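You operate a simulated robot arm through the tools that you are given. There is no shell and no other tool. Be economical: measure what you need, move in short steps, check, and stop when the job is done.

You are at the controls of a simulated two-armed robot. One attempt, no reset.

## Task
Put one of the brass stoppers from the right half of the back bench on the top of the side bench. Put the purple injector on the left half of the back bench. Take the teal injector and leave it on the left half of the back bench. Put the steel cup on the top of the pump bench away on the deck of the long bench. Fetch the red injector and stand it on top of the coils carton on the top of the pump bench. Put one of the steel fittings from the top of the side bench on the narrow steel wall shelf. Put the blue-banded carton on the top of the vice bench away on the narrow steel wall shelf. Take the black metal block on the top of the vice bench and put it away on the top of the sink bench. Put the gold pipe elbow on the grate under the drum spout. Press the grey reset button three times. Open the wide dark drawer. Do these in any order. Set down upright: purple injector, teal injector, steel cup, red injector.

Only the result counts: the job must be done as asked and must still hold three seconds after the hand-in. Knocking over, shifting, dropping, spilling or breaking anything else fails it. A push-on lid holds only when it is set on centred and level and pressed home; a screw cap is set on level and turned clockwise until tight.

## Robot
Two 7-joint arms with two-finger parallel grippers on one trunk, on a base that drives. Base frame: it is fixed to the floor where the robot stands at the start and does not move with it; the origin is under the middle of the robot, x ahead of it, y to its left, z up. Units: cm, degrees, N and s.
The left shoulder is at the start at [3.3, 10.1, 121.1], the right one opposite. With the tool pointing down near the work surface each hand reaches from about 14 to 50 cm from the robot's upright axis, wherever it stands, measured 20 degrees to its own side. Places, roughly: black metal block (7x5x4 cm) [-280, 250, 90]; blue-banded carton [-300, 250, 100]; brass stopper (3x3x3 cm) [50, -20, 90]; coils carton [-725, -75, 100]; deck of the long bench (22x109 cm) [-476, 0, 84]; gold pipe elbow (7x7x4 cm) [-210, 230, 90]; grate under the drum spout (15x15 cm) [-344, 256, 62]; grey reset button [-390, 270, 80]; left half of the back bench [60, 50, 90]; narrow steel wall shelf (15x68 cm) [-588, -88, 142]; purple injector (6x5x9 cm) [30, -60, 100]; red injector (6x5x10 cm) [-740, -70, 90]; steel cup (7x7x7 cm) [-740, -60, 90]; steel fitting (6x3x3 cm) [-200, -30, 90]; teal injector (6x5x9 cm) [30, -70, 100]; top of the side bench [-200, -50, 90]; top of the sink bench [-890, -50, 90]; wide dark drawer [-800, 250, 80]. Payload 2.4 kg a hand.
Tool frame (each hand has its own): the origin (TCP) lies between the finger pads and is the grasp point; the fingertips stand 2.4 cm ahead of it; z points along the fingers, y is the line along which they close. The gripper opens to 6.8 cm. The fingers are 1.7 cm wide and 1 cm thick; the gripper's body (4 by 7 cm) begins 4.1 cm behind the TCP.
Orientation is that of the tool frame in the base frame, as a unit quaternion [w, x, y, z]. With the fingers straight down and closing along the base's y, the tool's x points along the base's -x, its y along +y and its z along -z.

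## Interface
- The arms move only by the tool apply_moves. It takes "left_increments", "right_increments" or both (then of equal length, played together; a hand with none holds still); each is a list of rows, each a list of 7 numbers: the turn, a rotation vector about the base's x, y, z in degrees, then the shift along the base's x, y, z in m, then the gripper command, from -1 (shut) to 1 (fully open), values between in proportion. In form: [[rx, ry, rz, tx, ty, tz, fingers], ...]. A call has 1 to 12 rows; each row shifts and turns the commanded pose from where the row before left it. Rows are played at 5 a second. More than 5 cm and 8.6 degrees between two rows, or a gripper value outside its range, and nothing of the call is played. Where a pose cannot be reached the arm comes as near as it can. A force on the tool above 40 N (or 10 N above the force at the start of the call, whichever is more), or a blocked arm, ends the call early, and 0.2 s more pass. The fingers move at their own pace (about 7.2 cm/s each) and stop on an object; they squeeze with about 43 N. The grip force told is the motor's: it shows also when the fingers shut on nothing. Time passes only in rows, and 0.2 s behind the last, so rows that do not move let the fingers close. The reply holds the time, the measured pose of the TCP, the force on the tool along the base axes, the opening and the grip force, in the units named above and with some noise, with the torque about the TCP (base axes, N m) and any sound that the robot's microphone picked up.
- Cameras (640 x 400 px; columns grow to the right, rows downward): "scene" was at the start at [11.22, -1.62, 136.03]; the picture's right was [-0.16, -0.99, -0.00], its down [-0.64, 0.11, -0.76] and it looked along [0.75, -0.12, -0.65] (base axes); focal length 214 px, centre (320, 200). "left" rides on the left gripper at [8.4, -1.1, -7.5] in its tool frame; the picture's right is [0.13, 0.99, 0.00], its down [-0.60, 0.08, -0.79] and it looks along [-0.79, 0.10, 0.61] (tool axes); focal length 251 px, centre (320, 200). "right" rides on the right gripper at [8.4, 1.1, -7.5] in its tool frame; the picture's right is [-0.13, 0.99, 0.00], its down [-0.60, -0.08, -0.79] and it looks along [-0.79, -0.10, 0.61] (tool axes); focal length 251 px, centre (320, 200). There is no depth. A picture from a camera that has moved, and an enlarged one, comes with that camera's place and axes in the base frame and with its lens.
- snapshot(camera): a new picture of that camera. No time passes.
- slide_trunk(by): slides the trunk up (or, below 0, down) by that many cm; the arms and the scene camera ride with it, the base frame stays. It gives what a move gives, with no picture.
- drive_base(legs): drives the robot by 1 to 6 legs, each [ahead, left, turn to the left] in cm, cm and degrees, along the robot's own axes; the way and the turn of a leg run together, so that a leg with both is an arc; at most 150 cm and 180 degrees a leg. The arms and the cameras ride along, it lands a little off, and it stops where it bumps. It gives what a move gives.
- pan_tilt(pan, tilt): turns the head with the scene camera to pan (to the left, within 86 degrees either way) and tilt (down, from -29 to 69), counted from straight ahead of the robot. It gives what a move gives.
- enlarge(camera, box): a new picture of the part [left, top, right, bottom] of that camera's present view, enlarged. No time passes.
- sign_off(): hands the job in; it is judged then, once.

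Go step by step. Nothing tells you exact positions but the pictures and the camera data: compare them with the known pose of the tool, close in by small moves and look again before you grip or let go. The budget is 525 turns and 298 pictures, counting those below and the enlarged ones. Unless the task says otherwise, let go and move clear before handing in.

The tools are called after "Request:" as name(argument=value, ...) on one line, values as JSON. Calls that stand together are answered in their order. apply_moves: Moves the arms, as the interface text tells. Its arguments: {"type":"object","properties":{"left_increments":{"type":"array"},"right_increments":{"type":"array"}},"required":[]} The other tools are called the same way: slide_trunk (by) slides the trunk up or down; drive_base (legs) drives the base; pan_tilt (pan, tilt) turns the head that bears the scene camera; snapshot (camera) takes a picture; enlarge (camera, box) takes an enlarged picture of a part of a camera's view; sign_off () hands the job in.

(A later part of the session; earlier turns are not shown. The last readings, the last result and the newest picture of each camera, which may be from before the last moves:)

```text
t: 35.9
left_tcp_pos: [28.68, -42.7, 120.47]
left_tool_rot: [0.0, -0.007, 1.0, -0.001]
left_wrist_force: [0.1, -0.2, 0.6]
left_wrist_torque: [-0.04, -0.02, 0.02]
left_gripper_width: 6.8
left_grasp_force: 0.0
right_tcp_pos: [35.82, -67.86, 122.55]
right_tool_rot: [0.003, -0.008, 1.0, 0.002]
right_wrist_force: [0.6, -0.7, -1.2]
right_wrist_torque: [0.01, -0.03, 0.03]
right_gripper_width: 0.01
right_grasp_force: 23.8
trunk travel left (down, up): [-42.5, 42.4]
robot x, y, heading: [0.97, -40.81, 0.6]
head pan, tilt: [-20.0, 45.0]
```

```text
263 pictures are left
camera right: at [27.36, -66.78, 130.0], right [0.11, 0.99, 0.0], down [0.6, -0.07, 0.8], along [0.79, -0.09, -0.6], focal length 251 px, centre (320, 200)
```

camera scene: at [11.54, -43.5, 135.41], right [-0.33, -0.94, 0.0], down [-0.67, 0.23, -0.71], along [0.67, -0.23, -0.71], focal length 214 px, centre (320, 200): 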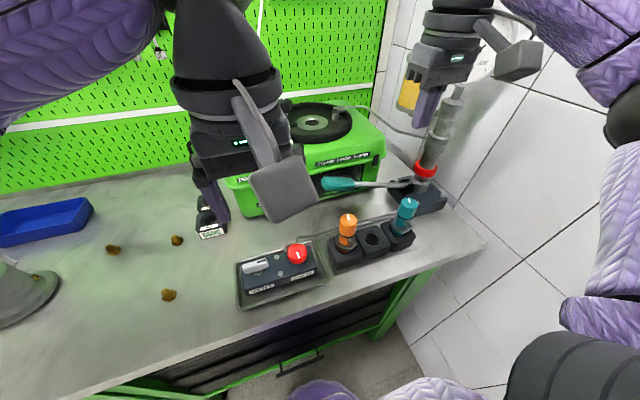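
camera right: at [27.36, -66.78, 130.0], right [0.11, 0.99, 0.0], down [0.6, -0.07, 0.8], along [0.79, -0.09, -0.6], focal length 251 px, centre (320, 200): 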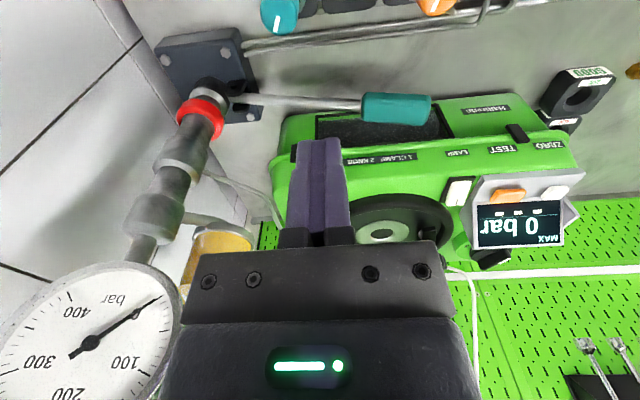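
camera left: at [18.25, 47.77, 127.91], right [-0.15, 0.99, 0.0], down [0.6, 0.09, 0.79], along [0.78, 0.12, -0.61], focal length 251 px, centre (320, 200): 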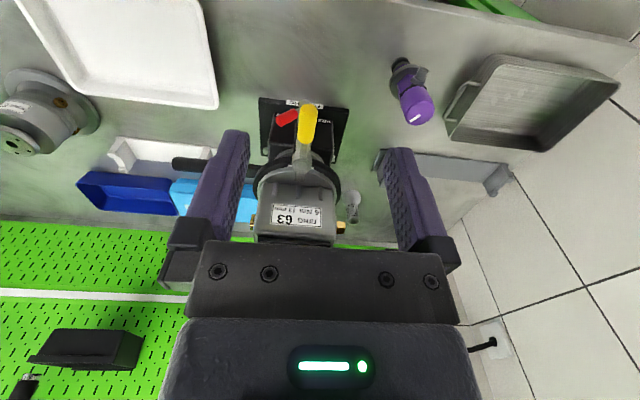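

I'll move above the teal cap (about [35.2, -71.4]) with the fingers part open, keeping away from the pressure gauge at [46, -86].

Request:
apply_moves(right_increments=[[0, 0, 0, -0.006, -0.035, 0, 0.5], [0, 0, 0, 0, 0, -0.045, 0.5], [0, 0, 0, 0, 0, -0.045, 0.5], [0, 0, 0, 0, 0, -0.04, 0.5], [0, 0, 0, 0, 0, 0, 0.5]])

Request:
snapshot(camera="right")

```text
t: 37.0
left_tcp_pos: [28.51, -42.72, 120.57]
left_tool_rot: [0.0, -0.006, 1.0, -0.001]
left_wrist_force: [0.4, 0.0, 0.7]
left_wrist_torque: [0.01, -0.01, -0.03]
left_gripper_width: 6.81
left_grasp_force: 0.1
right_tcp_pos: [34.97, -71.46, 109.51]
right_tool_rot: [0.004, -0.008, 1.0, 0.0]
right_wrist_force: [0.2, 0.2, 0.0]
right_wrist_torque: [0.02, 0.0, 0.02]
right_gripper_width: 5.09
right_grasp_force: 0.0
trunk travel left (down, up): [-42.5, 42.4]
robot x, y, heading: [1.07, -40.43, 0.8]
head pan, tilt: [-20.0, 45.0]
```

```text
262 pictures are left
camera right: at [26.56, -70.5, 116.92], right [0.11, 0.99, 0.0], down [0.6, -0.07, 0.8], along [0.79, -0.09, -0.6], focal length 251 px, centre (320, 200)
```

right: 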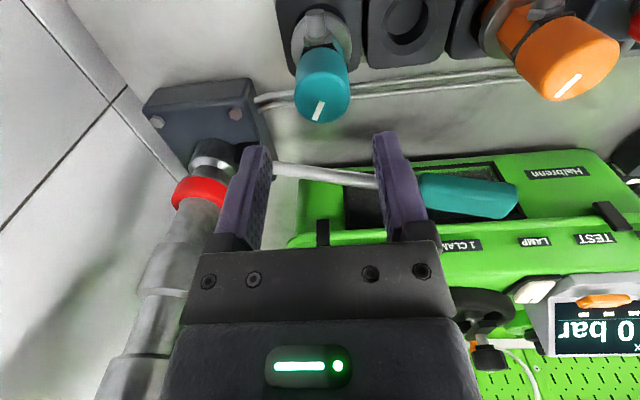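

The cap is aligned. I'll descend and check.

Request:
apply_moves(right_increments=[[0, 0, 0, -0.002, 0.001, -0.03, 0.5], [0, 0, 0, 0, 0, -0.03, 0.5], [0, 0, 0, 0, 0, -0.017, 0.5], [0, 0, 0, 0, 0, 0, 0.5]])

Request:
snapshot(camera="right")

```text
t: 38.0
left_tcp_pos: [28.64, -42.69, 120.47]
left_tool_rot: [0.0, -0.006, 1.0, 0.0]
left_wrist_force: [-0.1, 0.3, -0.4]
left_wrist_torque: [0.02, 0.0, 0.0]
left_gripper_width: 6.79
left_grasp_force: 0.0
right_tcp_pos: [34.99, -71.18, 101.77]
right_tool_rot: [0.004, -0.007, 1.0, 0.001]
right_wrist_force: [-0.1, 0.3, -0.1]
right_wrist_torque: [-0.02, 0.02, 0.01]
right_gripper_width: 5.12
right_grasp_force: 0.1
trunk travel left (down, up): [-42.5, 42.4]
robot x, y, heading: [1.33, -40.42, 0.6]
head pan, tilt: [-20.0, 45.0]
```

```text
261 pictures are left
camera right: at [26.47, -70.23, 109.21], right [0.11, 0.99, 0.0], down [0.6, -0.07, 0.8], along [0.79, -0.09, -0.6], focal length 251 px, centre (320, 200)
```

right: 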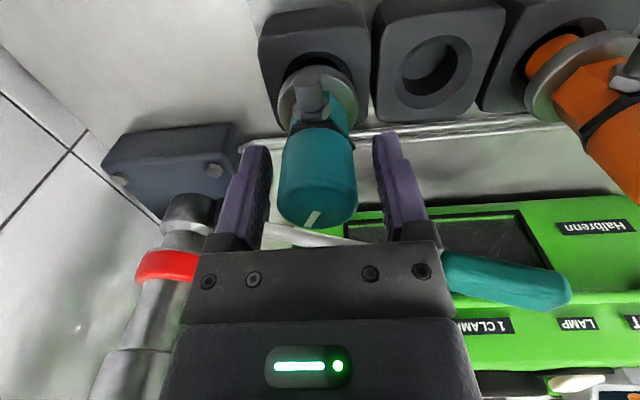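

Centred. I'll grip and lift high this time, with TCP at about 124, so the foot stays clear of everything.

Request:
apply_moves(right_increments=[[0, 0, 0, 0, 0, 0, -1], [0, 0, 0, 0, 0, 0, -1], [0, 0, 0, 0, 0, 0, -1], [0, 0, 0, 0, 0, 0.02, -1], [0, 0, 0, 0, 0, 0.04, -1], [0, 0, 0, 0, 0, 0.045, -1], [0, 0, 0, 0, 0, 0.045, -1], [0, 0, 0, 0, 0, 0.045, -1], [0, 0, 0, 0, 0, 0.03, -1], [0, 0, 0, 0, 0, 0, -1]])

Request:
drive_base(legs=[[-1.5, 91, 0]])

Request:
pan_tilt(pan=-10, tilt=50)

Request:
snapshot(camera="scene")

Request:
snapshot(camera="right")

```text
t: 40.2
left_tcp_pos: [28.65, -42.74, 120.52]
left_tool_rot: [0.0, -0.006, 1.0, 0.0]
left_wrist_force: [-0.1, 0.1, 0.2]
left_wrist_torque: [0.0, 0.0, -0.01]
left_gripper_width: 6.8
left_grasp_force: 0.1
right_tcp_pos: [34.87, -71.55, 124.53]
right_tool_rot: [0.004, -0.007, 1.0, 0.002]
right_wrist_force: [0.0, 0.2, -2.8]
right_wrist_torque: [-0.05, -0.01, -0.04]
right_gripper_width: 3.32
right_grasp_force: 42.7
trunk travel left (down, up): [-42.5, 42.4]
robot x, y, heading: [1.37, -40.64, 0.5]
head pan, tilt: [-20.0, 45.0]
```

```text
t: 45.0
left_tcp_pos: [26.05, 47.6, 120.48]
left_tool_rot: [0.0, -0.003, 1.0, 0.0]
left_wrist_force: [-0.3, -0.5, -0.7]
left_wrist_torque: [-0.01, 0.01, 0.0]
left_gripper_width: 6.79
left_grasp_force: 0.1
right_tcp_pos: [32.36, 18.92, 124.55]
right_tool_rot: [0.003, -0.005, 1.0, 0.001]
right_wrist_force: [-0.1, -0.1, -3.0]
right_wrist_torque: [0.01, 0.02, 0.01]
right_gripper_width: 3.3
right_grasp_force: 42.9
trunk travel left (down, up): [-42.5, 42.4]
robot x, y, heading: [-1.46, 49.55, 0.5]
head pan, tilt: [-20.0, 45.0]
```

```text
t: 45.7
left_tcp_pos: [26.14, 47.63, 120.58]
left_tool_rot: [0.0, -0.004, 1.0, -0.001]
left_wrist_force: [0.1, 0.7, 0.7]
left_wrist_torque: [-0.03, 0.01, 0.04]
left_gripper_width: 6.81
left_grasp_force: 0.0
right_tcp_pos: [32.33, 18.82, 124.54]
right_tool_rot: [0.003, -0.005, 1.0, 0.002]
right_wrist_force: [0.0, 0.6, -2.9]
right_wrist_torque: [0.01, -0.02, -0.03]
right_gripper_width: 3.29
right_grasp_force: 43.6
trunk travel left (down, up): [-42.5, 42.4]
robot x, y, heading: [-1.82, 49.93, 0.5]
head pan, tilt: [-10.0, 50.0]
```

```text
260 pictures are left
camera scene: at [9.02, 48.33, 134.71], right [-0.17, -0.99, 0.0], down [-0.76, 0.13, -0.64], along [0.63, -0.11, -0.77], focal length 214 px, centre (320, 200)
```

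scene: 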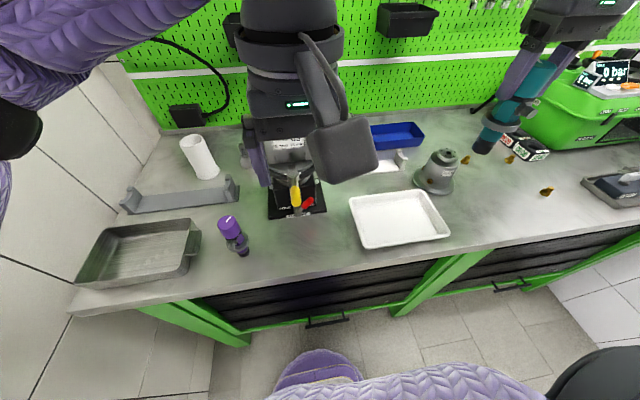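

```text
259 pictures are left
camera right: at [23.91, 19.86, 131.9], right [0.12, 0.99, 0.0], down [0.6, -0.07, 0.8], along [0.79, -0.09, -0.6], focal length 251 px, centre (320, 200)
```

right: 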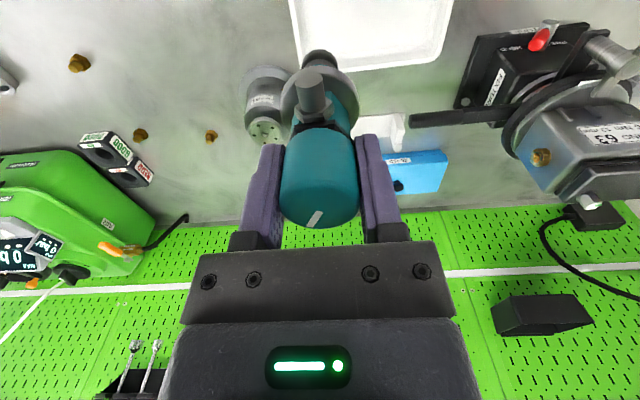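

I'll move the left arm aside and bring teal over [35, 40.8], between the white tray and the lever, then lower partway.

Request:
apply_moves(left_increments=[[0, 0, 0, -0.01, 0.04, 0.01, 1], [0, 0, 0, -0.01, 0.04, 0.01, 1], [0, 0, 0, -0.01, 0.04, 0.01, 1], [0, 0, 0, -0.01, 0.04, 0.01, 1], [0, 0, 0, 0, 0.04, 0, 1], [0, 0, 0, 0, 0.02, 0, 1], [0, 0, 0, 0, 0, 0, 1], [0, 0, 0, 0, 0, 0, 1], [0, 0, 0, 0, 0, 0, 1], [0, 0, 0, 0, 0, 0, 1], [0, 0, 0, 0, 0, 0, 1]], right_increments=[[0, 0, 0, 0, 0, 0, -1], [0, 0, 0, 0, 0, 0, -1], [0, 0, 0, 0.005, 0.04, 0, -1], [0, 0, 0, 0.01, 0.04, 0, -1], [0, 0, 0, 0.01, 0.04, 0, -1], [0, 0, 0, 0, 0.04, 0, -1], [0, 0, 0, 0, 0.04, 0, -1], [0, 0, 0, 0, 0.02, 0, -1], [0, 0, 0, 0, 0, -0.045, -1], [0, 0, 0, 0, 0, -0.045, -1], [0, 0, 0, 0, 0, 0, -1]])

Request:
snapshot(camera="right")

Request:
snapshot(camera="scene")

```text
t: 48.1
left_tcp_pos: [22.21, 69.78, 124.44]
left_tool_rot: [-0.001, -0.004, 1.0, 0.0]
left_wrist_force: [-0.4, 0.5, -0.3]
left_wrist_torque: [-0.02, 0.02, -0.04]
left_gripper_width: 6.82
left_grasp_force: 0.1
right_tcp_pos: [34.82, 40.59, 115.44]
right_tool_rot: [0.004, -0.005, 1.0, 0.003]
right_wrist_force: [0.3, 0.2, -3.3]
right_wrist_torque: [-0.01, 0.02, 0.02]
right_gripper_width: 3.3
right_grasp_force: 43.4
trunk travel left (down, up): [-42.5, 42.4]
robot x, y, heading: [-1.81, 49.98, 0.6]
head pan, tilt: [-10.0, 50.0]
```

```text
258 pictures are left
camera right: at [26.37, 41.64, 122.75], right [0.12, 0.99, 0.0], down [0.6, -0.07, 0.8], along [0.79, -0.09, -0.6], focal length 251 px, centre (320, 200)
```

right: 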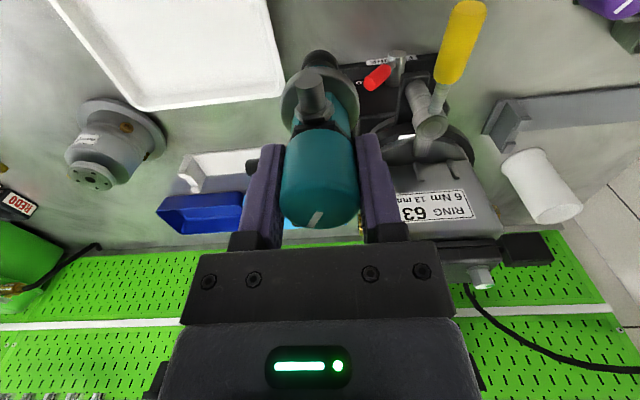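

```text
257 pictures are left
camera scene: at [9.01, 48.37, 134.72], right [-0.17, -0.99, 0.0], down [-0.76, 0.13, -0.64], along [0.63, -0.11, -0.77], focal length 214 px, centre (320, 200)
```

scene: 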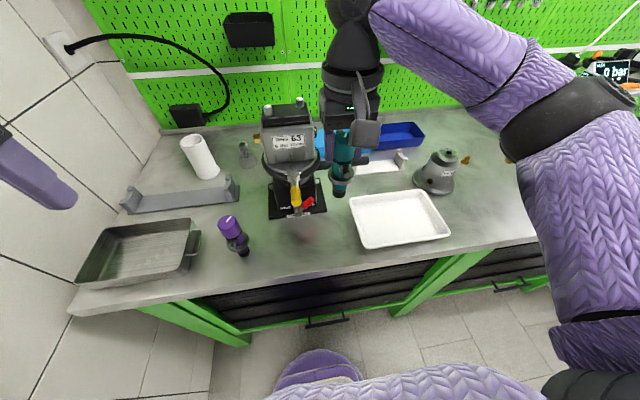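

Clear of the red and yellow levers. I'll shift 1.3 cm toward the robot and lower to just above contact.

Request:
apply_moves(right_increments=[[0, 0, 0, -0.013, 0, -0.03, -1], [0, 0, 0, 0, 0, -0.045, -1], [0, 0, 0, 0, 0, -0.045, -1], [0, 0, 0, 0, 0, -0.02, -1], [0, 0, 0, 0, 0, -0.003, -1], [0, 0, 0, 0, 0, -0.002, -1], [0, 0, 0, 0, 0, 0, -1]])

```text
t: 49.7
left_tcp_pos: [22.26, 69.75, 124.53]
left_tool_rot: [0.0, -0.004, 1.0, -0.001]
left_wrist_force: [0.2, -0.2, 0.4]
left_wrist_torque: [-0.03, 0.0, -0.02]
left_gripper_width: 6.82
left_grasp_force: 0.1
right_tcp_pos: [33.5, 40.83, 101.01]
right_tool_rot: [0.003, -0.005, 1.0, 0.001]
right_wrist_force: [-0.7, 0.5, -2.7]
right_wrist_torque: [-0.01, -0.01, -0.02]
right_gripper_width: 3.31
right_grasp_force: 43.3
trunk travel left (down, up): [-42.5, 42.4]
robot x, y, heading: [-1.47, 50.04, 0.4]
head pan, tilt: [-10.0, 50.0]
```

Request:
apply_moves(right_increments=[[0, 0, 0, 0, 0, -0.002, -1], [0, 0, 0, 0, 0, -0.002, -1], [0, 0, 0, 0, 0, -0.002, -1], [0, 0, 0, 0, 0, 0, -1]])

Request:
snapshot(camera="right")

```text
t: 50.7
left_tcp_pos: [22.04, 69.77, 124.55]
left_tool_rot: [0.0, -0.004, 1.0, 0.001]
left_wrist_force: [0.0, -0.2, 0.9]
left_wrist_torque: [0.03, 0.03, 0.03]
left_gripper_width: 6.81
left_grasp_force: 0.0
right_tcp_pos: [33.51, 40.9, 100.54]
right_tool_rot: [0.007, -0.006, 1.0, 0.002]
right_wrist_force: [3.8, -0.1, 35.4]
right_wrist_torque: [-0.13, -0.14, 0.01]
right_gripper_width: 3.33
right_grasp_force: 43.2
trunk travel left (down, up): [-42.5, 42.4]
robot x, y, heading: [-1.53, 49.64, 0.4]
head pan, tilt: [-10.0, 50.0]
```

```text
256 pictures are left
camera right: at [25.0, 41.86, 107.97], right [0.12, 0.99, 0.01], down [0.59, -0.08, 0.8], along [0.8, -0.09, -0.6], focal length 251 px, centre (320, 200)
```

right: 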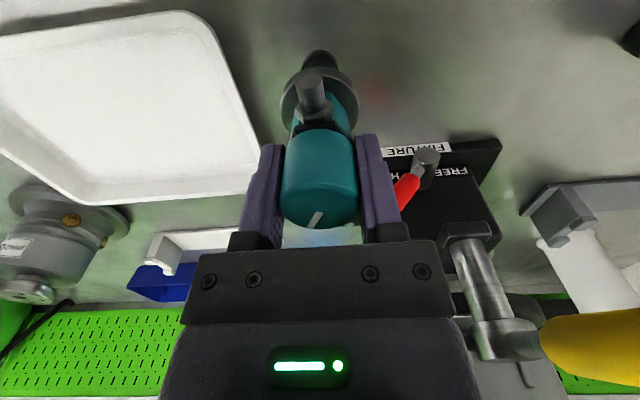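

Contact at 35 N. I'll ease off, release and rise.

Request:
apply_moves(right_increments=[[0, 0, 0, 0, 0, 0.003, -1], [0, 0, 0, 0, 0, 0, 0.0], [0, 0, 0, 0, 0, 0, 0.4], [0, 0, 0, 0, 0, 0, 0.4], [0, 0, 0, 0, 0, 0.03, 0.4], [0, 0, 0, 0, 0, 0.045, 0.4], [0, 0, 0, 0, 0, 0.045, 0.4], [0, 0, 0, 0, 0, 0.045, 0.4], [0, 0, 0, 0, 0, 0.045, 0.4]])

Request:
snapshot(camera="scene")

```text
t: 52.7
left_tcp_pos: [22.08, 69.7, 124.55]
left_tool_rot: [0.0, -0.004, 1.0, 0.0]
left_wrist_force: [0.1, -1.1, 0.9]
left_wrist_torque: [0.0, -0.03, -0.02]
left_gripper_width: 6.78
left_grasp_force: 0.1
right_tcp_pos: [33.47, 41.02, 121.65]
right_tool_rot: [0.004, -0.006, 1.0, 0.002]
right_wrist_force: [0.6, -0.6, 0.6]
right_wrist_torque: [0.04, 0.03, -0.02]
right_gripper_width: 4.75
right_grasp_force: 0.0
trunk travel left (down, up): [-42.5, 42.4]
robot x, y, heading: [-1.5, 49.78, 0.8]
head pan, tilt: [-10.0, 50.0]
```

```text
255 pictures are left
camera scene: at [8.97, 48.4, 134.72], right [-0.17, -0.99, 0.0], down [-0.76, 0.13, -0.64], along [0.63, -0.11, -0.77], focal length 214 px, centre (320, 200)
```

scene: 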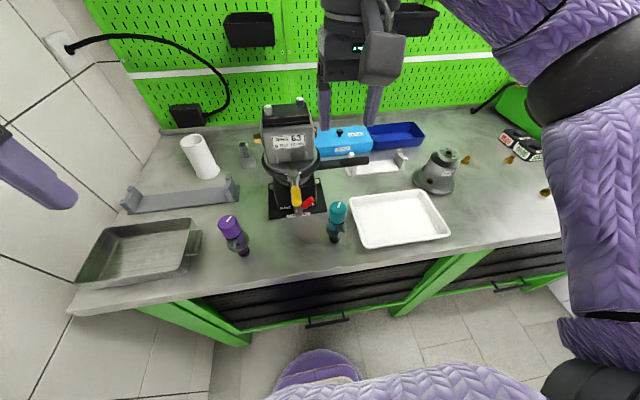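

Both injectors stand upright. Next is the brass stopper at about [37.7, -19.5], so I'll drive right 50 cm.

Request:
drive_base(legs=[[1, -50, -0.5]])

Request:
pan_tilt(pan=-20, tilt=50)

Request:
snapshot(camera="scene")

Request:
snapshot(camera="right")

```text
t: 55.6
left_tcp_pos: [23.47, 19.87, 124.51]
left_tool_rot: [0.0, 0.001, 1.0, 0.0]
left_wrist_force: [0.1, 0.5, -0.7]
left_wrist_torque: [0.02, -0.01, -0.02]
left_gripper_width: 6.79
left_grasp_force: 0.1
right_tcp_pos: [34.67, -8.91, 121.58]
right_tool_rot: [0.003, 0.0, 1.0, 0.001]
right_wrist_force: [-0.3, -0.2, -0.1]
right_wrist_torque: [0.01, 0.01, -0.04]
right_gripper_width: 4.74
right_grasp_force: 0.1
trunk travel left (down, up): [-42.5, 42.4]
robot x, y, heading: [-0.01, 0.1, -0.2]
head pan, tilt: [-10.0, 50.0]
```

```text
t: 56.4
left_tcp_pos: [23.52, 20.04, 124.51]
left_tool_rot: [0.0, 0.001, 1.0, 0.001]
left_wrist_force: [0.8, -0.5, -0.4]
left_wrist_torque: [0.01, 0.02, 0.02]
left_gripper_width: 6.81
left_grasp_force: 0.0
right_tcp_pos: [34.79, -8.99, 121.61]
right_tool_rot: [0.003, 0.0, 1.0, 0.001]
right_wrist_force: [1.0, 0.4, -0.3]
right_wrist_torque: [0.02, 0.03, 0.02]
right_gripper_width: 4.78
right_grasp_force: 0.1
trunk travel left (down, up): [-42.5, 42.4]
robot x, y, heading: [-0.5, 0.5, 0.0]
head pan, tilt: [-20.0, 50.0]
```

```text
254 pictures are left
camera scene: at [9.81, -2.5, 134.72], right [-0.34, -0.94, 0.0], down [-0.72, 0.26, -0.64], along [0.6, -0.22, -0.77], focal length 214 px, centre (320, 200)
```

scene: 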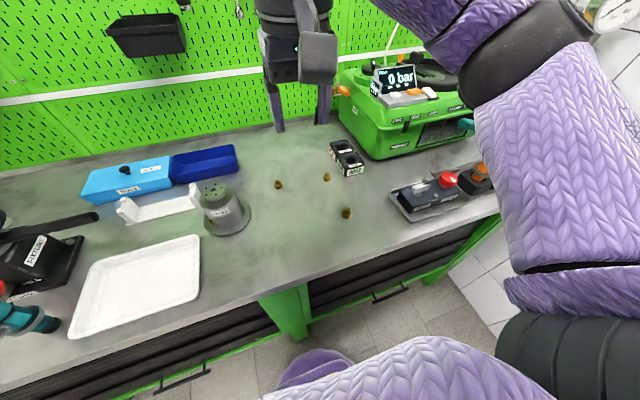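

```text
253 pictures are left
camera right: at [26.27, -7.82, 129.02], right [0.13, 0.99, 0.0], down [0.6, -0.08, 0.8], along [0.79, -0.1, -0.6], focal length 251 px, centre (320, 200)
```

right: 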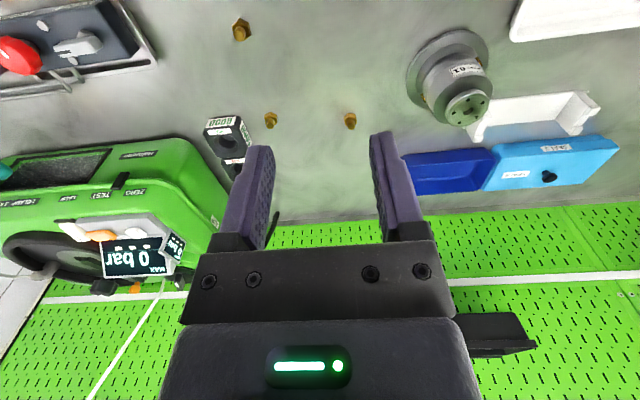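

The stopper triangulates to [37.5, -19.7]. I'll move above it and look.

Request:
apply_moves(right_increments=[[0, 0, 0, 0.01, -0.04, 0, 0.5], [0, 0, 0, 0.01, -0.04, 0, 0.5], [0, 0, 0, 0.008, -0.027, 0, 0.5], [0, 0, 0, 0, 0, -0.045, 0.5], [0, 0, 0, 0, 0, -0.045, 0.5], [0, 0, 0, 0, 0, -0.045, 0.5], [0, 0, 0, 0, 0, -0.045, 0.5], [0, 0, 0, 0, 0, 0, 0.5]])

Request:
snapshot(camera="right")

```text
t: 58.2
left_tcp_pos: [23.5, 19.98, 124.54]
left_tool_rot: [0.0, 0.001, 1.0, 0.0]
left_wrist_force: [0.4, 1.0, 0.4]
left_wrist_torque: [0.0, 0.02, 0.01]
left_gripper_width: 6.8
left_grasp_force: 0.0
right_tcp_pos: [37.47, -19.44, 103.89]
right_tool_rot: [0.004, 0.0, 1.0, 0.001]
right_wrist_force: [0.0, 0.2, 0.3]
right_wrist_torque: [0.02, 0.0, 0.0]
right_gripper_width: 5.11
right_grasp_force: 0.0
trunk travel left (down, up): [-42.5, 42.4]
robot x, y, heading: [-0.62, 0.33, 0.1]
head pan, tilt: [-20.0, 50.0]
```

```text
252 pictures are left
camera right: at [28.99, -18.45, 111.35], right [0.13, 0.99, 0.0], down [0.6, -0.08, 0.8], along [0.79, -0.1, -0.6], focal length 251 px, centre (320, 200)
```

right: 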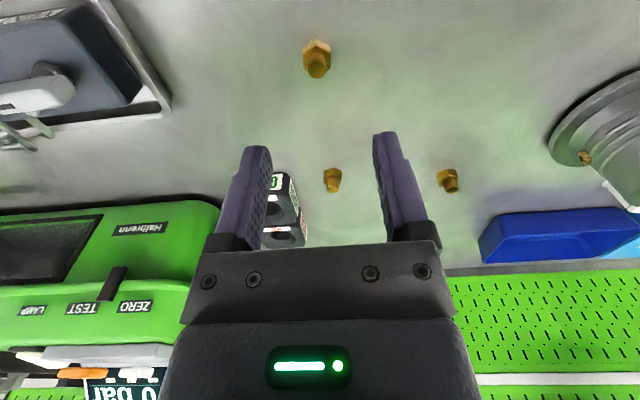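

Request:
apply_moves(right_increments=[[0, 0, 0, -0.003, -0.002, -0.045, 0.2], [0, 0, 0, 0, 0, -0.04, 0.2], [0, 0, 0, 0, 0, -0.015, 0.2], [0, 0, 0, 0, 0, 0, 0.2]])

Request:
snapshot(camera="right")

```text
t: 59.2
left_tcp_pos: [23.67, 20.08, 124.53]
left_tool_rot: [0.0, 0.001, 1.0, 0.0]
left_wrist_force: [-1.0, 0.9, 0.0]
left_wrist_torque: [0.0, -0.02, 0.02]
left_gripper_width: 6.82
left_grasp_force: 0.0
right_tcp_pos: [37.28, -19.55, 93.72]
right_tool_rot: [0.003, 0.0, 1.0, 0.001]
right_wrist_force: [-0.8, -0.5, 0.3]
right_wrist_torque: [0.01, 0.03, 0.01]
right_gripper_width: 4.06
right_grasp_force: 0.1
trunk travel left (down, up): [-42.5, 42.4]
robot x, y, heading: [-0.42, 0.32, -0.2]
head pan, tilt: [-20.0, 50.0]
```

```text
251 pictures are left
camera right: at [28.79, -18.54, 101.08], right [0.13, 0.99, 0.0], down [0.6, -0.08, 0.8], along [0.79, -0.1, -0.6], focal length 251 px, centre (320, 200)
```

right: 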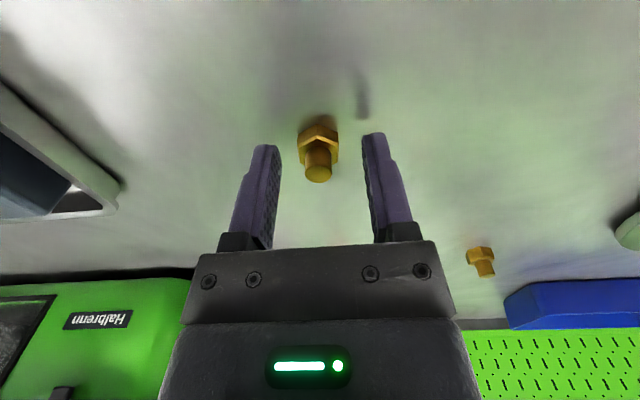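

The stopper is centred between the fingers. I'll lower slightly, grip and lift.

Request:
apply_moves(right_increments=[[0, 0, 0, 0, 0, -0.005, 0.2], [0, 0, 0, 0, 0, 0, -1], [0, 0, 0, 0, 0, 0, -1], [0, 0, 0, 0, 0, 0, -1], [0, 0, 0, 0, 0, 0.03, -1], [0, 0, 0, 0, 0, 0.045, -1], [0, 0, 0, 0, 0, 0.045, -1], [0, 0, 0, 0, 0, 0.045, -1], [0, 0, 0, 0, 0, 0.045, -1], [0, 0, 0, 0, 0, 0, -1]])

Request:
snapshot(camera="right")

```text
t: 61.4
left_tcp_pos: [23.54, 19.98, 124.46]
left_tool_rot: [0.0, 0.001, 1.0, 0.0]
left_wrist_force: [0.6, 0.9, -0.3]
left_wrist_torque: [-0.02, -0.01, -0.01]
left_gripper_width: 6.78
left_grasp_force: 0.0
right_tcp_pos: [37.12, -19.85, 114.26]
right_tool_rot: [0.003, 0.0, 1.0, 0.0]
right_wrist_force: [0.5, 0.4, 0.8]
right_wrist_torque: [0.0, -0.02, 0.02]
right_gripper_width: 2.28
right_grasp_force: 38.6
trunk travel left (down, up): [-42.5, 42.4]
robot x, y, heading: [-0.68, 0.42, 0.0]
head pan, tilt: [-20.0, 50.0]
```

```text
250 pictures are left
camera right: at [28.76, -18.77, 121.61], right [0.13, 0.99, 0.0], down [0.6, -0.08, 0.8], along [0.79, -0.1, -0.6], focal length 251 px, centre (320, 200)
```

right: 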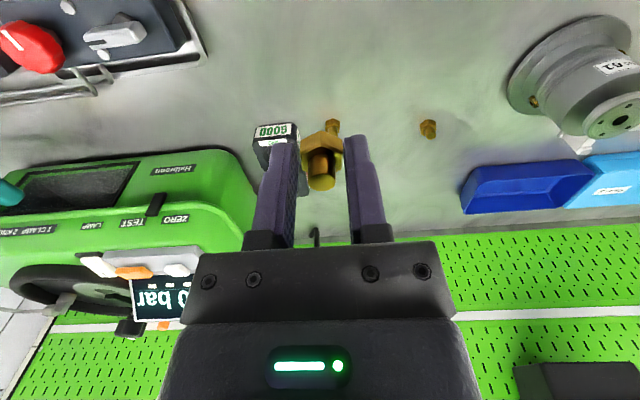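

The stopper is held. I'll retract the hand, back off from the bench and turn to look toward the side bench at [-200, -50].

Request:
apply_moves(right_increments=[[0, 0, 0, -0.045, 0, 0, -1], [0, 0, 0, -0.045, 0, 0, -1], [0, 0, 0, -0.03, 0, 0, -1]])

Request:
drive_base(legs=[[-60, 0, 0], [0, 0, -150]])

Request:
pan_tilt(pan=0, tilt=15)

Request:
snapshot(camera="scene")

```text
t: 62.2
left_tcp_pos: [23.49, 20.0, 124.45]
left_tool_rot: [0.0, 0.001, 1.0, 0.0]
left_wrist_force: [0.5, 0.9, 0.7]
left_wrist_torque: [-0.02, 0.03, 0.0]
left_gripper_width: 6.8
left_grasp_force: 0.0
right_tcp_pos: [25.17, -20.05, 114.18]
right_tool_rot: [0.004, 0.0, 1.0, 0.001]
right_wrist_force: [0.8, -0.4, -0.5]
right_wrist_torque: [0.0, 0.02, 0.0]
right_gripper_width: 2.31
right_grasp_force: 39.3
trunk travel left (down, up): [-42.5, 42.4]
robot x, y, heading: [-0.1, 0.77, -0.1]
head pan, tilt: [-20.0, 50.0]
```

```text
t: 64.7
left_tcp_pos: [-15.26, 21.86, 124.41]
left_tool_rot: [0.001, 0.056, 0.998, 0.0]
left_wrist_force: [-0.6, 0.3, 0.5]
left_wrist_torque: [-0.01, -0.05, -0.03]
left_gripper_width: 6.78
left_grasp_force: 0.0
right_tcp_pos: [-17.95, -17.98, 114.38]
right_tool_rot: [0.005, 0.054, 0.999, 0.002]
right_wrist_force: [-1.8, -0.2, 0.2]
right_wrist_torque: [-0.02, -0.07, 0.0]
right_gripper_width: 2.07
right_grasp_force: 37.9
trunk travel left (down, up): [-42.5, 42.4]
robot x, y, heading: [-40.79, 4.67, -6.3]
head pan, tilt: [-20.0, 50.0]
stopped in leg 1: the robot was blocked; the commanded pose is now the measured one
```

```text
t: 65.7
left_tcp_pos: [-14.97, 21.84, 124.47]
left_tool_rot: [-0.001, 0.056, 0.998, 0.0]
left_wrist_force: [-0.1, -0.7, 0.2]
left_wrist_torque: [-0.01, -0.01, 0.01]
left_gripper_width: 6.77
left_grasp_force: 0.0
right_tcp_pos: [-17.61, -18.02, 114.15]
right_tool_rot: [0.003, 0.056, 0.998, 0.002]
right_wrist_force: [-0.5, 0.5, 0.2]
right_wrist_torque: [0.01, 0.0, 0.0]
right_gripper_width: 2.07
right_grasp_force: 38.3
trunk travel left (down, up): [-42.5, 42.4]
robot x, y, heading: [-40.66, 4.8, -6.6]
head pan, tilt: [0.0, 15.0]
```

```text
249 pictures are left
camera scene: at [-28.61, 3.41, 140.08], right [-0.11, -0.99, 0.0], down [-0.26, 0.03, -0.97], along [0.96, -0.11, -0.26], focal length 214 px, centre (320, 200)
```

scene: 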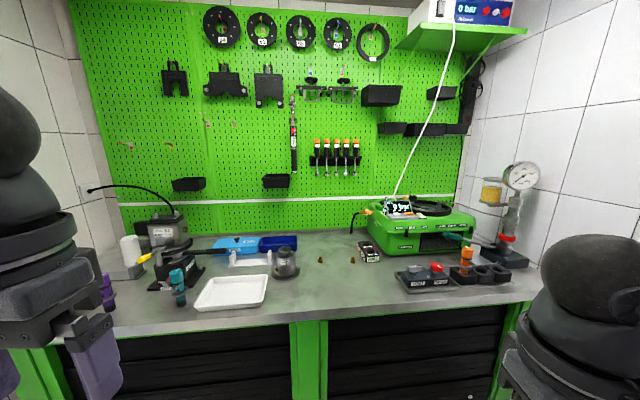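

I bumped into something behind at about x=-41. I'll look both ways before moving further.

Request:
drive_base(legs=[[8, 0, 0]])

Request:
pan_tilt(pan=86, tilt=25)

Request:
snapshot(camera="scene")

Request:
pan_tilt(pan=-86, tilt=25)

Request:
snapshot(camera="scene")

```text
t: 66.8
left_tcp_pos: [-6.75, 20.98, 124.37]
left_tool_rot: [-0.002, 0.056, 0.998, 0.0]
left_wrist_force: [0.8, -0.5, 0.6]
left_wrist_torque: [0.0, 0.02, 0.0]
left_gripper_width: 6.79
left_grasp_force: 0.0
right_tcp_pos: [-9.45, -18.9, 114.19]
right_tool_rot: [0.002, 0.054, 0.999, 0.002]
right_wrist_force: [-0.6, -0.7, -1.0]
right_wrist_torque: [-0.02, 0.01, 0.03]
right_gripper_width: 2.09
right_grasp_force: 37.7
trunk travel left (down, up): [-42.5, 42.4]
robot x, y, heading: [-32.74, 4.35, -6.3]
head pan, tilt: [0.0, 15.0]
```

```text
t: 68.3
left_tcp_pos: [-6.78, 21.0, 124.53]
left_tool_rot: [0.0, 0.054, 0.999, 0.0]
left_wrist_force: [0.2, -0.2, 0.1]
left_wrist_torque: [0.01, 0.0, 0.0]
left_gripper_width: 6.78
left_grasp_force: 0.0
right_tcp_pos: [-9.6, -18.86, 114.14]
right_tool_rot: [0.004, 0.054, 0.999, 0.002]
right_wrist_force: [-0.2, 0.0, 0.1]
right_wrist_torque: [0.0, 0.0, -0.05]
right_gripper_width: 2.08
right_grasp_force: 38.4
trunk travel left (down, up): [-42.5, 42.4]
robot x, y, heading: [-32.79, 4.23, -6.1]
head pan, tilt: [85.9, 25.0]
```

```text
248 pictures are left
camera scene: at [-28.15, 12.63, 138.47], right [0.98, -0.18, 0.0], down [-0.08, -0.42, -0.91], along [0.17, 0.89, -0.42], focal length 214 px, centre (320, 200)
```

scene: 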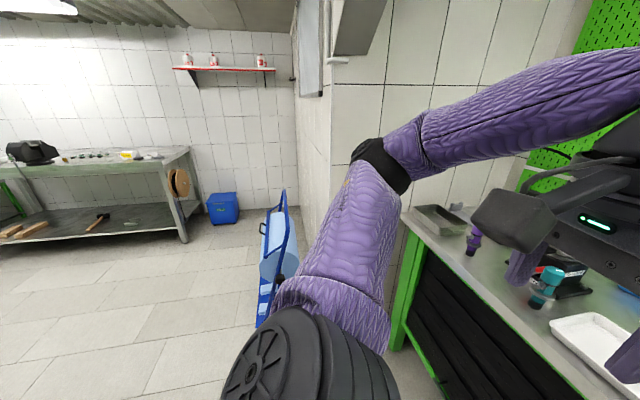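

```text
t: 71.0
left_tcp_pos: [-6.88, 21.12, 124.45]
left_tool_rot: [-0.002, 0.056, 0.998, -0.001]
left_wrist_force: [0.5, 0.9, -0.5]
left_wrist_torque: [0.01, 0.0, 0.01]
left_gripper_width: 6.8
left_grasp_force: 0.1
right_tcp_pos: [-9.57, -18.84, 114.1]
right_tool_rot: [0.004, 0.054, 0.999, 0.001]
right_wrist_force: [-0.5, 0.3, -0.5]
right_wrist_torque: [-0.01, 0.0, -0.02]
right_gripper_width: 2.06
right_grasp_force: 37.9
trunk travel left (down, up): [-42.5, 42.4]
robot x, y, heading: [-32.65, 4.07, -6.5]
head pan, tilt: [-85.9, 25.0]
```

```text
247 pictures are left
camera scene: at [-30.22, -5.64, 138.47], right [-1.0, 0.04, 0.0], down [0.02, 0.42, -0.91], along [-0.04, -0.91, -0.42], focal length 214 px, centre (320, 200)
```

scene: 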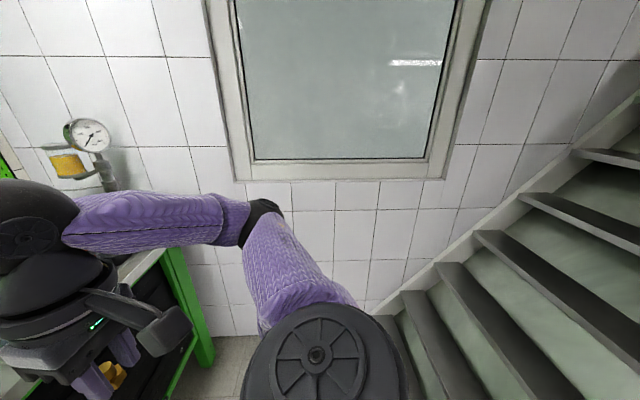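

A staircase is behind me, and the way out is to the left. I'll go forward slightly, turn left and look at the layout.

Request:
drive_base(legs=[[8, 10, 6], [0, 0, 90]])

Request:
pan_tilt(pan=0, tilt=20)

Request:
snapshot(camera="scene")

Request:
pan_tilt(pan=75, tilt=20)

Request:
snapshot(camera="scene")

```text
t: 76.1
left_tcp_pos: [-44.14, 37.3, 124.4]
left_tool_rot: [0.0, 0.71, -0.704, 0.0]
left_wrist_force: [0.8, 0.7, -0.1]
left_wrist_torque: [0.02, -0.01, 0.0]
left_gripper_width: 6.79
left_grasp_force: 0.1
right_tcp_pos: [-4.18, 39.28, 114.1]
right_tool_rot: [-0.001, 0.71, -0.704, -0.004]
right_wrist_force: [1.4, -0.9, -0.6]
right_wrist_torque: [0.01, 0.01, 0.02]
right_gripper_width: 2.02
right_grasp_force: 37.3
trunk travel left (down, up): [-42.5, 42.4]
robot x, y, heading: [-24.23, 14.02, 90.6]
head pan, tilt: [-85.9, 25.0]
```

```text
t: 77.7
left_tcp_pos: [-44.23, 37.37, 124.51]
left_tool_rot: [0.001, 0.71, -0.705, 0.0]
left_wrist_force: [-0.5, -0.5, -0.3]
left_wrist_torque: [-0.03, 0.01, 0.0]
left_gripper_width: 6.8
left_grasp_force: 0.1
right_tcp_pos: [-4.26, 39.27, 114.18]
right_tool_rot: [-0.001, 0.71, -0.704, -0.003]
right_wrist_force: [-0.1, 0.7, -0.2]
right_wrist_torque: [0.01, 0.01, 0.01]
right_gripper_width: 2.04
right_grasp_force: 37.7
trunk travel left (down, up): [-42.5, 42.4]
robot x, y, heading: [-24.38, 13.31, 90.1]
head pan, tilt: [0.0, 20.0]
```

```text
246 pictures are left
camera scene: at [-24.36, 25.55, 139.27], right [1.0, 0.0, 0.0], down [0.0, -0.34, -0.94], along [0.0, 0.94, -0.34], focal length 214 px, centre (320, 200)
```

scene: 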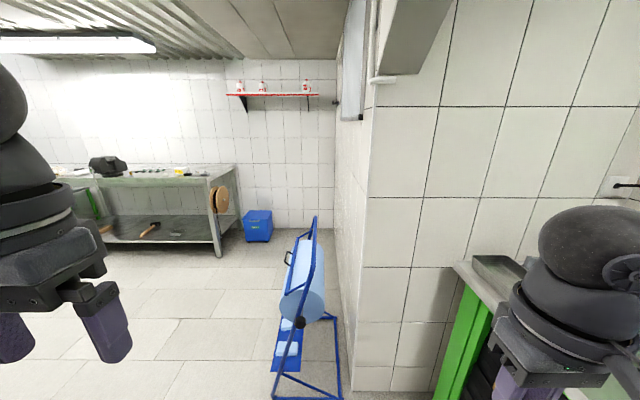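

```text
t: 79.1
left_tcp_pos: [-44.1, 37.43, 124.57]
left_tool_rot: [0.001, 0.709, -0.705, 0.001]
left_wrist_force: [-0.3, -0.6, 0.6]
left_wrist_torque: [-0.03, 0.01, -0.02]
left_gripper_width: 6.8
left_grasp_force: 0.0
right_tcp_pos: [-4.2, 39.29, 114.18]
right_tool_rot: [-0.002, 0.71, -0.704, -0.004]
right_wrist_force: [-0.2, 0.3, -0.2]
right_wrist_torque: [0.02, -0.02, -0.02]
right_gripper_width: 2.03
right_grasp_force: 37.4
trunk travel left (down, up): [-42.5, 42.4]
robot x, y, heading: [-24.02, 13.42, 90.1]
head pan, tilt: [75.0, 20.0]
```

```text
245 pictures are left
camera scene: at [-33.33, 18.62, 139.28], right [0.26, 0.97, 0.0], down [0.33, -0.09, -0.94], along [-0.91, 0.24, -0.34], focal length 214 px, centre (320, 200)
```

scene: 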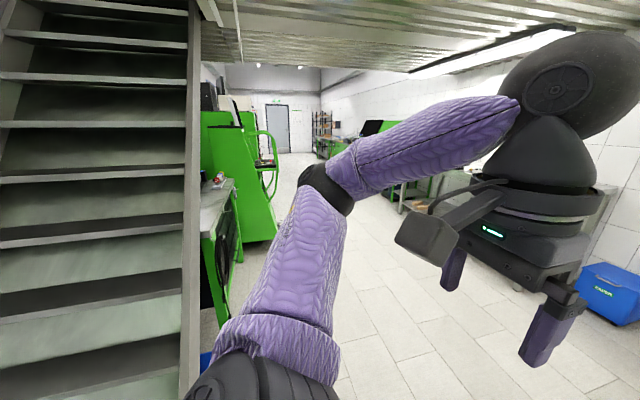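

The room is a corridor running along -x, with the stairs to the side and the green side bench behind them, its front edge at about y≈0. I'll swing around the stairs and face the side bench.

Request:
drive_base(legs=[[48, 40, 0], [0, 0, 90], [0, 0, 90]])

Request:
pan_tilt(pan=-50, tilt=25)

Request:
snapshot(camera="scene")

```text
t: 90.2
left_tcp_pos: [-44.17, 38.16, 124.49]
left_tool_rot: [-0.001, 0.709, 0.705, 0.001]
left_wrist_force: [-0.3, 0.1, 0.6]
left_wrist_torque: [-0.04, 0.02, -0.01]
left_gripper_width: 6.8
left_grasp_force: 0.1
right_tcp_pos: [-84.17, 36.77, 114.22]
right_tool_rot: [0.003, 0.709, 0.705, -0.001]
right_wrist_force: [-0.1, -0.7, -0.7]
right_wrist_torque: [-0.02, 0.04, -0.01]
right_gripper_width: 2.0
right_grasp_force: 37.4
trunk travel left (down, up): [-42.5, 42.4]
robot x, y, heading: [-63.51, 62.09, -90.6]
head pan, tilt: [75.0, 20.0]
```

```text
t: 92.3
left_tcp_pos: [-44.33, 38.16, 124.5]
left_tool_rot: [-0.001, 0.71, 0.704, 0.001]
left_wrist_force: [-0.1, 0.3, 0.6]
left_wrist_torque: [-0.02, 0.0, 0.0]
left_gripper_width: 6.77
left_grasp_force: 0.0
right_tcp_pos: [-84.23, 36.62, 114.25]
right_tool_rot: [0.004, 0.709, 0.705, -0.001]
right_wrist_force: [0.6, 0.6, -0.2]
right_wrist_torque: [-0.03, 0.0, 0.02]
right_gripper_width: 2.03
right_grasp_force: 38.2
trunk travel left (down, up): [-42.5, 42.4]
robot x, y, heading: [-63.89, 62.01, -90.5]
head pan, tilt: [-50.0, 25.0]
```

```text
244 pictures are left
camera scene: at [-70.77, 53.22, 138.47], right [-0.64, 0.77, 0.0], down [0.33, 0.27, -0.91], along [-0.7, -0.58, -0.42], focal length 214 px, centre (320, 200)
```

scene: 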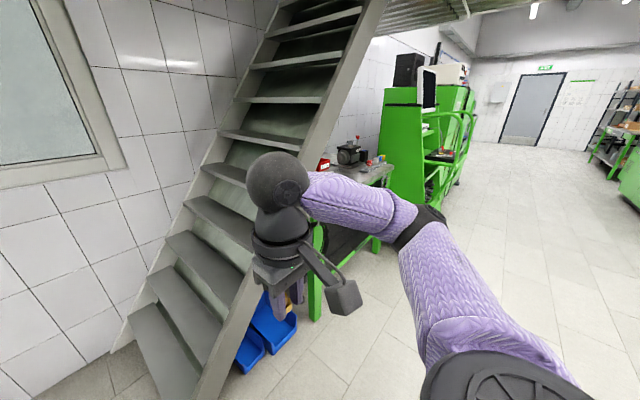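

The path looks clear. I'll strafe right (toward -x) about 136 cm to face the side bench.

Request:
drive_base(legs=[[0, -134, 0.5]])

Request:
pan_tilt(pan=0, tilt=35)

Request:
snapshot(camera="scene")

```text
t: 99.2
left_tcp_pos: [-181.22, 38.97, 124.37]
left_tool_rot: [-0.001, 0.707, 0.707, 0.001]
left_wrist_force: [0.4, 0.0, 0.0]
left_wrist_torque: [0.0, -0.01, -0.02]
left_gripper_width: 6.83
left_grasp_force: 0.1
right_tcp_pos: [-221.13, 37.27, 114.18]
right_tool_rot: [0.004, 0.706, 0.708, -0.001]
right_wrist_force: [-0.8, 0.4, -0.1]
right_wrist_torque: [0.03, -0.01, 0.01]
right_gripper_width: 2.03
right_grasp_force: 37.3
trunk travel left (down, up): [-42.5, 42.4]
robot x, y, heading: [-200.88, 62.71, -89.8]
head pan, tilt: [-50.0, 25.0]
```

```text
t: 100.3
left_tcp_pos: [-181.17, 38.98, 124.47]
left_tool_rot: [-0.001, 0.707, 0.707, 0.0]
left_wrist_force: [-0.1, 0.1, 0.2]
left_wrist_torque: [-0.02, -0.01, 0.05]
left_gripper_width: 6.79
left_grasp_force: 0.0
right_tcp_pos: [-221.03, 37.27, 114.24]
right_tool_rot: [0.003, 0.706, 0.708, -0.001]
right_wrist_force: [0.1, 0.3, -0.5]
right_wrist_torque: [0.03, 0.0, 0.02]
right_gripper_width: 2.04
right_grasp_force: 37.4
trunk travel left (down, up): [-42.5, 42.4]
robot x, y, heading: [-201.02, 62.59, -90.1]
head pan, tilt: [0.0, 35.0]
```

```text
243 pictures are left
camera scene: at [-200.76, 50.94, 136.89], right [-1.0, 0.0, 0.0], down [0.0, 0.57, -0.82], along [0.0, -0.82, -0.57], focal length 214 px, centre (320, 200)
```

scene: 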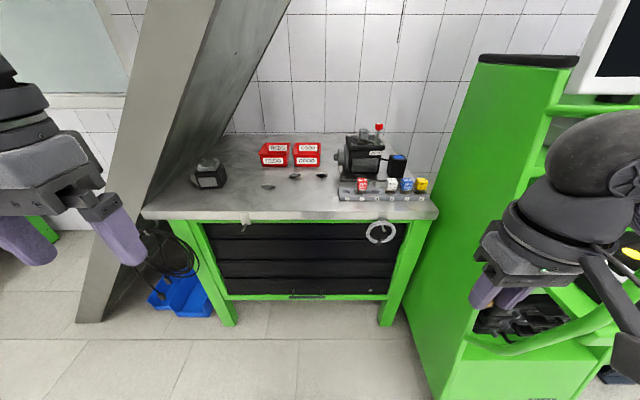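

The side bench's front edge is at y≈-8. Fittings lie at about [-179, -25], [-189, -33] and [-201, -34], and the front centre is free. I'll approach to x≈-190, y≈21, with the stopper in the right hand and a fitting for the left.

Request:
drive_base(legs=[[0, 11, 0], [40, 0, 0]])

Request:
pan_tilt(pan=0, tilt=55)

Request:
snapshot(camera="scene")

Request:
snapshot(camera="left")

Request:
snapshot(camera="right")

```text
t: 103.6
left_tcp_pos: [-169.84, -1.27, 124.45]
left_tool_rot: [-0.001, 0.705, 0.71, 0.001]
left_wrist_force: [0.3, -1.5, 0.2]
left_wrist_torque: [0.01, 0.02, -0.01]
left_gripper_width: 6.82
left_grasp_force: 0.0
right_tcp_pos: [-209.85, -3.21, 114.26]
right_tool_rot: [0.004, 0.703, 0.711, 0.0]
right_wrist_force: [-0.3, -0.6, -0.4]
right_wrist_torque: [0.02, -0.03, -0.02]
right_gripper_width: 2.06
right_grasp_force: 37.1
trunk travel left (down, up): [-42.5, 42.4]
robot x, y, heading: [-189.78, 22.63, -89.4]
head pan, tilt: [0.0, 35.0]
```

```text
t: 104.5
left_tcp_pos: [-169.9, -1.13, 124.53]
left_tool_rot: [0.0, 0.705, 0.709, 0.001]
left_wrist_force: [-0.9, 0.1, -0.4]
left_wrist_torque: [0.0, 0.03, 0.02]
left_gripper_width: 6.8
left_grasp_force: 0.0
right_tcp_pos: [-209.93, -3.01, 114.21]
right_tool_rot: [0.004, 0.703, 0.711, -0.002]
right_wrist_force: [-0.1, 0.6, -1.3]
right_wrist_torque: [0.02, -0.02, 0.02]
right_gripper_width: 2.04
right_grasp_force: 38.0
trunk travel left (down, up): [-42.5, 42.4]
robot x, y, heading: [-189.73, 22.82, -89.8]
head pan, tilt: [0.0, 55.0]
```

```text
242 pictures are left
camera scene: at [-189.65, 12.31, 134.07], right [-1.0, -0.01, 0.0], down [-0.01, 0.82, -0.57], along [0.0, -0.57, -0.82], focal length 214 px, centre (320, 200)
```

scene: 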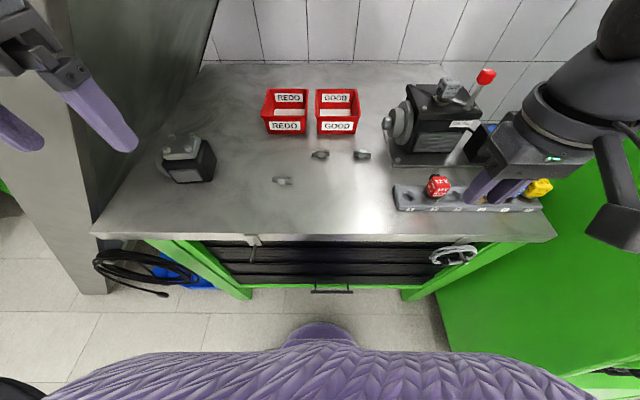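

```text
241 pictures are left
camera left: at [-171.22, 7.26, 131.89], right [0.99, 0.14, 0.0], down [0.08, -0.61, 0.79], along [0.11, -0.78, -0.61], focal length 251 px, centre (320, 200)
```

left: 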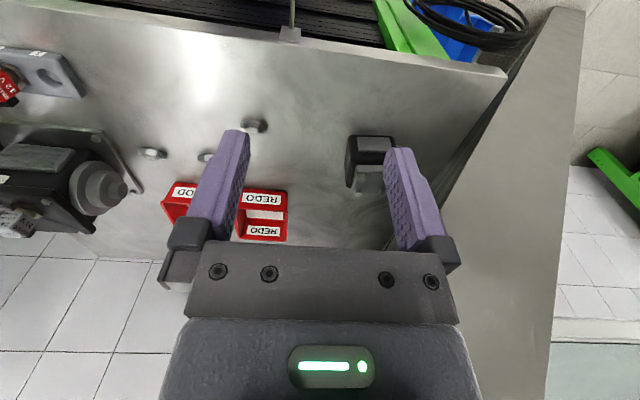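

```text
240 pictures are left
camera right: at [-208.84, 5.34, 121.61], right [0.99, -0.12, 0.0], down [-0.08, -0.6, 0.8], along [-0.09, -0.79, -0.6], focal length 251 px, centre (320, 200)
```

right: 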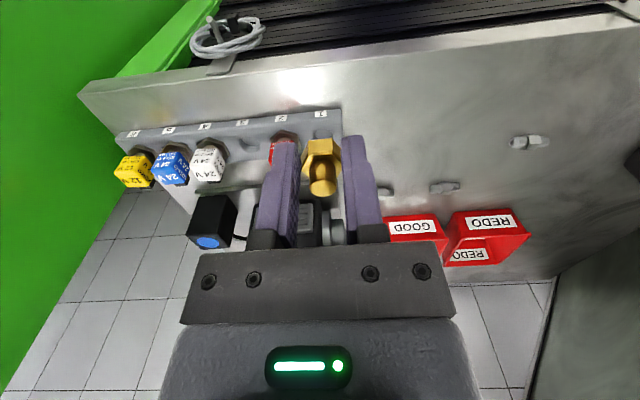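

The fitting triangulates to [-179.7, -23.6]. I'll place the stopper with the right hand at about [-198, -18.5]. First I go above it.

Request:
apply_moves(right_increments=[[0, 0, 0, 0.04, -0.04, 0, -1], [0, 0, 0, 0.04, -0.04, 0, -1], [0, 0, 0, 0.038, -0.04, 0, -1], [0, 0, 0, 0, -0.035, 0, -1], [0, 0, 0, 0, 0, -0.045, -1], [0, 0, 0, 0, 0, -0.045, -1], [0, 0, 0, 0, 0, -0.045, -1], [0, 0, 0, 0, 0, -0.04, -1], [0, 0, 0, 0, 0, 0, -1]])

Request:
snapshot(camera="right")

```text
refused: row 1 steps farther than a row can; nothing moved
```

```text
239 pictures are left
camera right: at [-208.84, 5.34, 121.61], right [0.99, -0.12, 0.0], down [-0.08, -0.6, 0.8], along [-0.09, -0.79, -0.6], focal length 251 px, centre (320, 200)
```

right: 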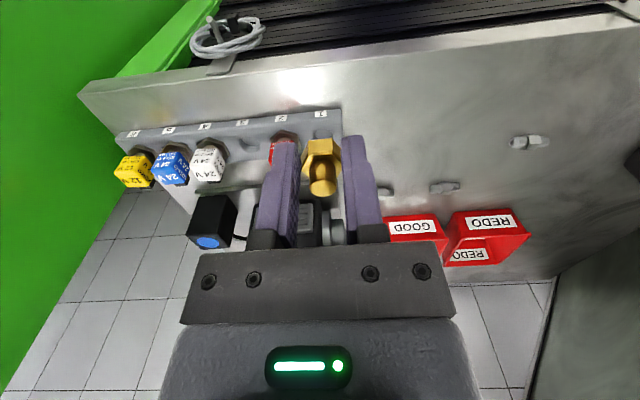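

Total step must stay under 5 cm per row, so I'll use smaller ones.

Request:
apply_moves(right_increments=[[0, 0, 0, 0.03, -0.03, 0, -1], [0, 0, 0, 0.03, -0.03, 0, -1], [0, 0, 0, 0.03, -0.03, 0, -1], [0, 0, 0, 0.028, -0.03, 0, -1], [0, 0, 0, 0, -0.035, 0, -1], [0, 0, 0, 0, 0, -0.045, -1], [0, 0, 0, 0, 0, -0.045, -1], [0, 0, 0, 0, 0, -0.045, -1], [0, 0, 0, 0, 0, -0.045, -1], [0, 0, 0, 0, 0, 0, -1]])

Request:
snapshot(camera="right")

```text
t: 106.7
left_tcp_pos: [-169.87, -1.13, 124.42]
left_tool_rot: [-0.001, 0.704, 0.711, 0.001]
left_wrist_force: [0.8, 0.4, 0.7]
left_wrist_torque: [-0.03, 0.0, -0.01]
left_gripper_width: 6.79
left_grasp_force: 0.0
right_tcp_pos: [-198.16, -18.6, 96.21]
right_tool_rot: [0.004, 0.704, 0.711, -0.001]
right_wrist_force: [0.7, -0.5, -0.1]
right_wrist_torque: [-0.03, 0.02, 0.03]
right_gripper_width: 2.04
right_grasp_force: 37.1
trunk travel left (down, up): [-42.5, 42.4]
robot x, y, heading: [-189.97, 22.79, -89.8]
head pan, tilt: [0.0, 55.0]
```

```text
238 pictures are left
camera right: at [-197.14, -10.12, 103.58], right [0.99, -0.12, 0.0], down [-0.08, -0.6, 0.8], along [-0.09, -0.79, -0.6], focal length 251 px, centre (320, 200)
```

right: 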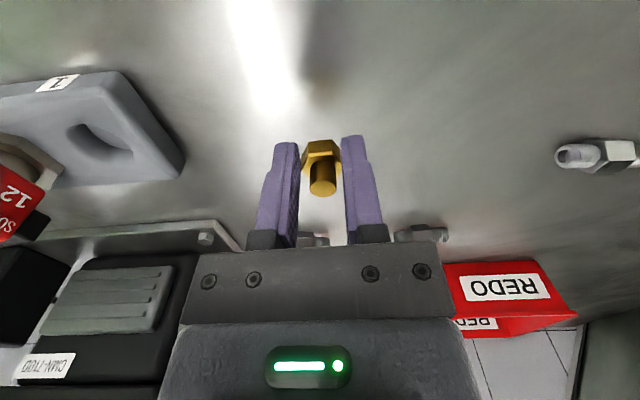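

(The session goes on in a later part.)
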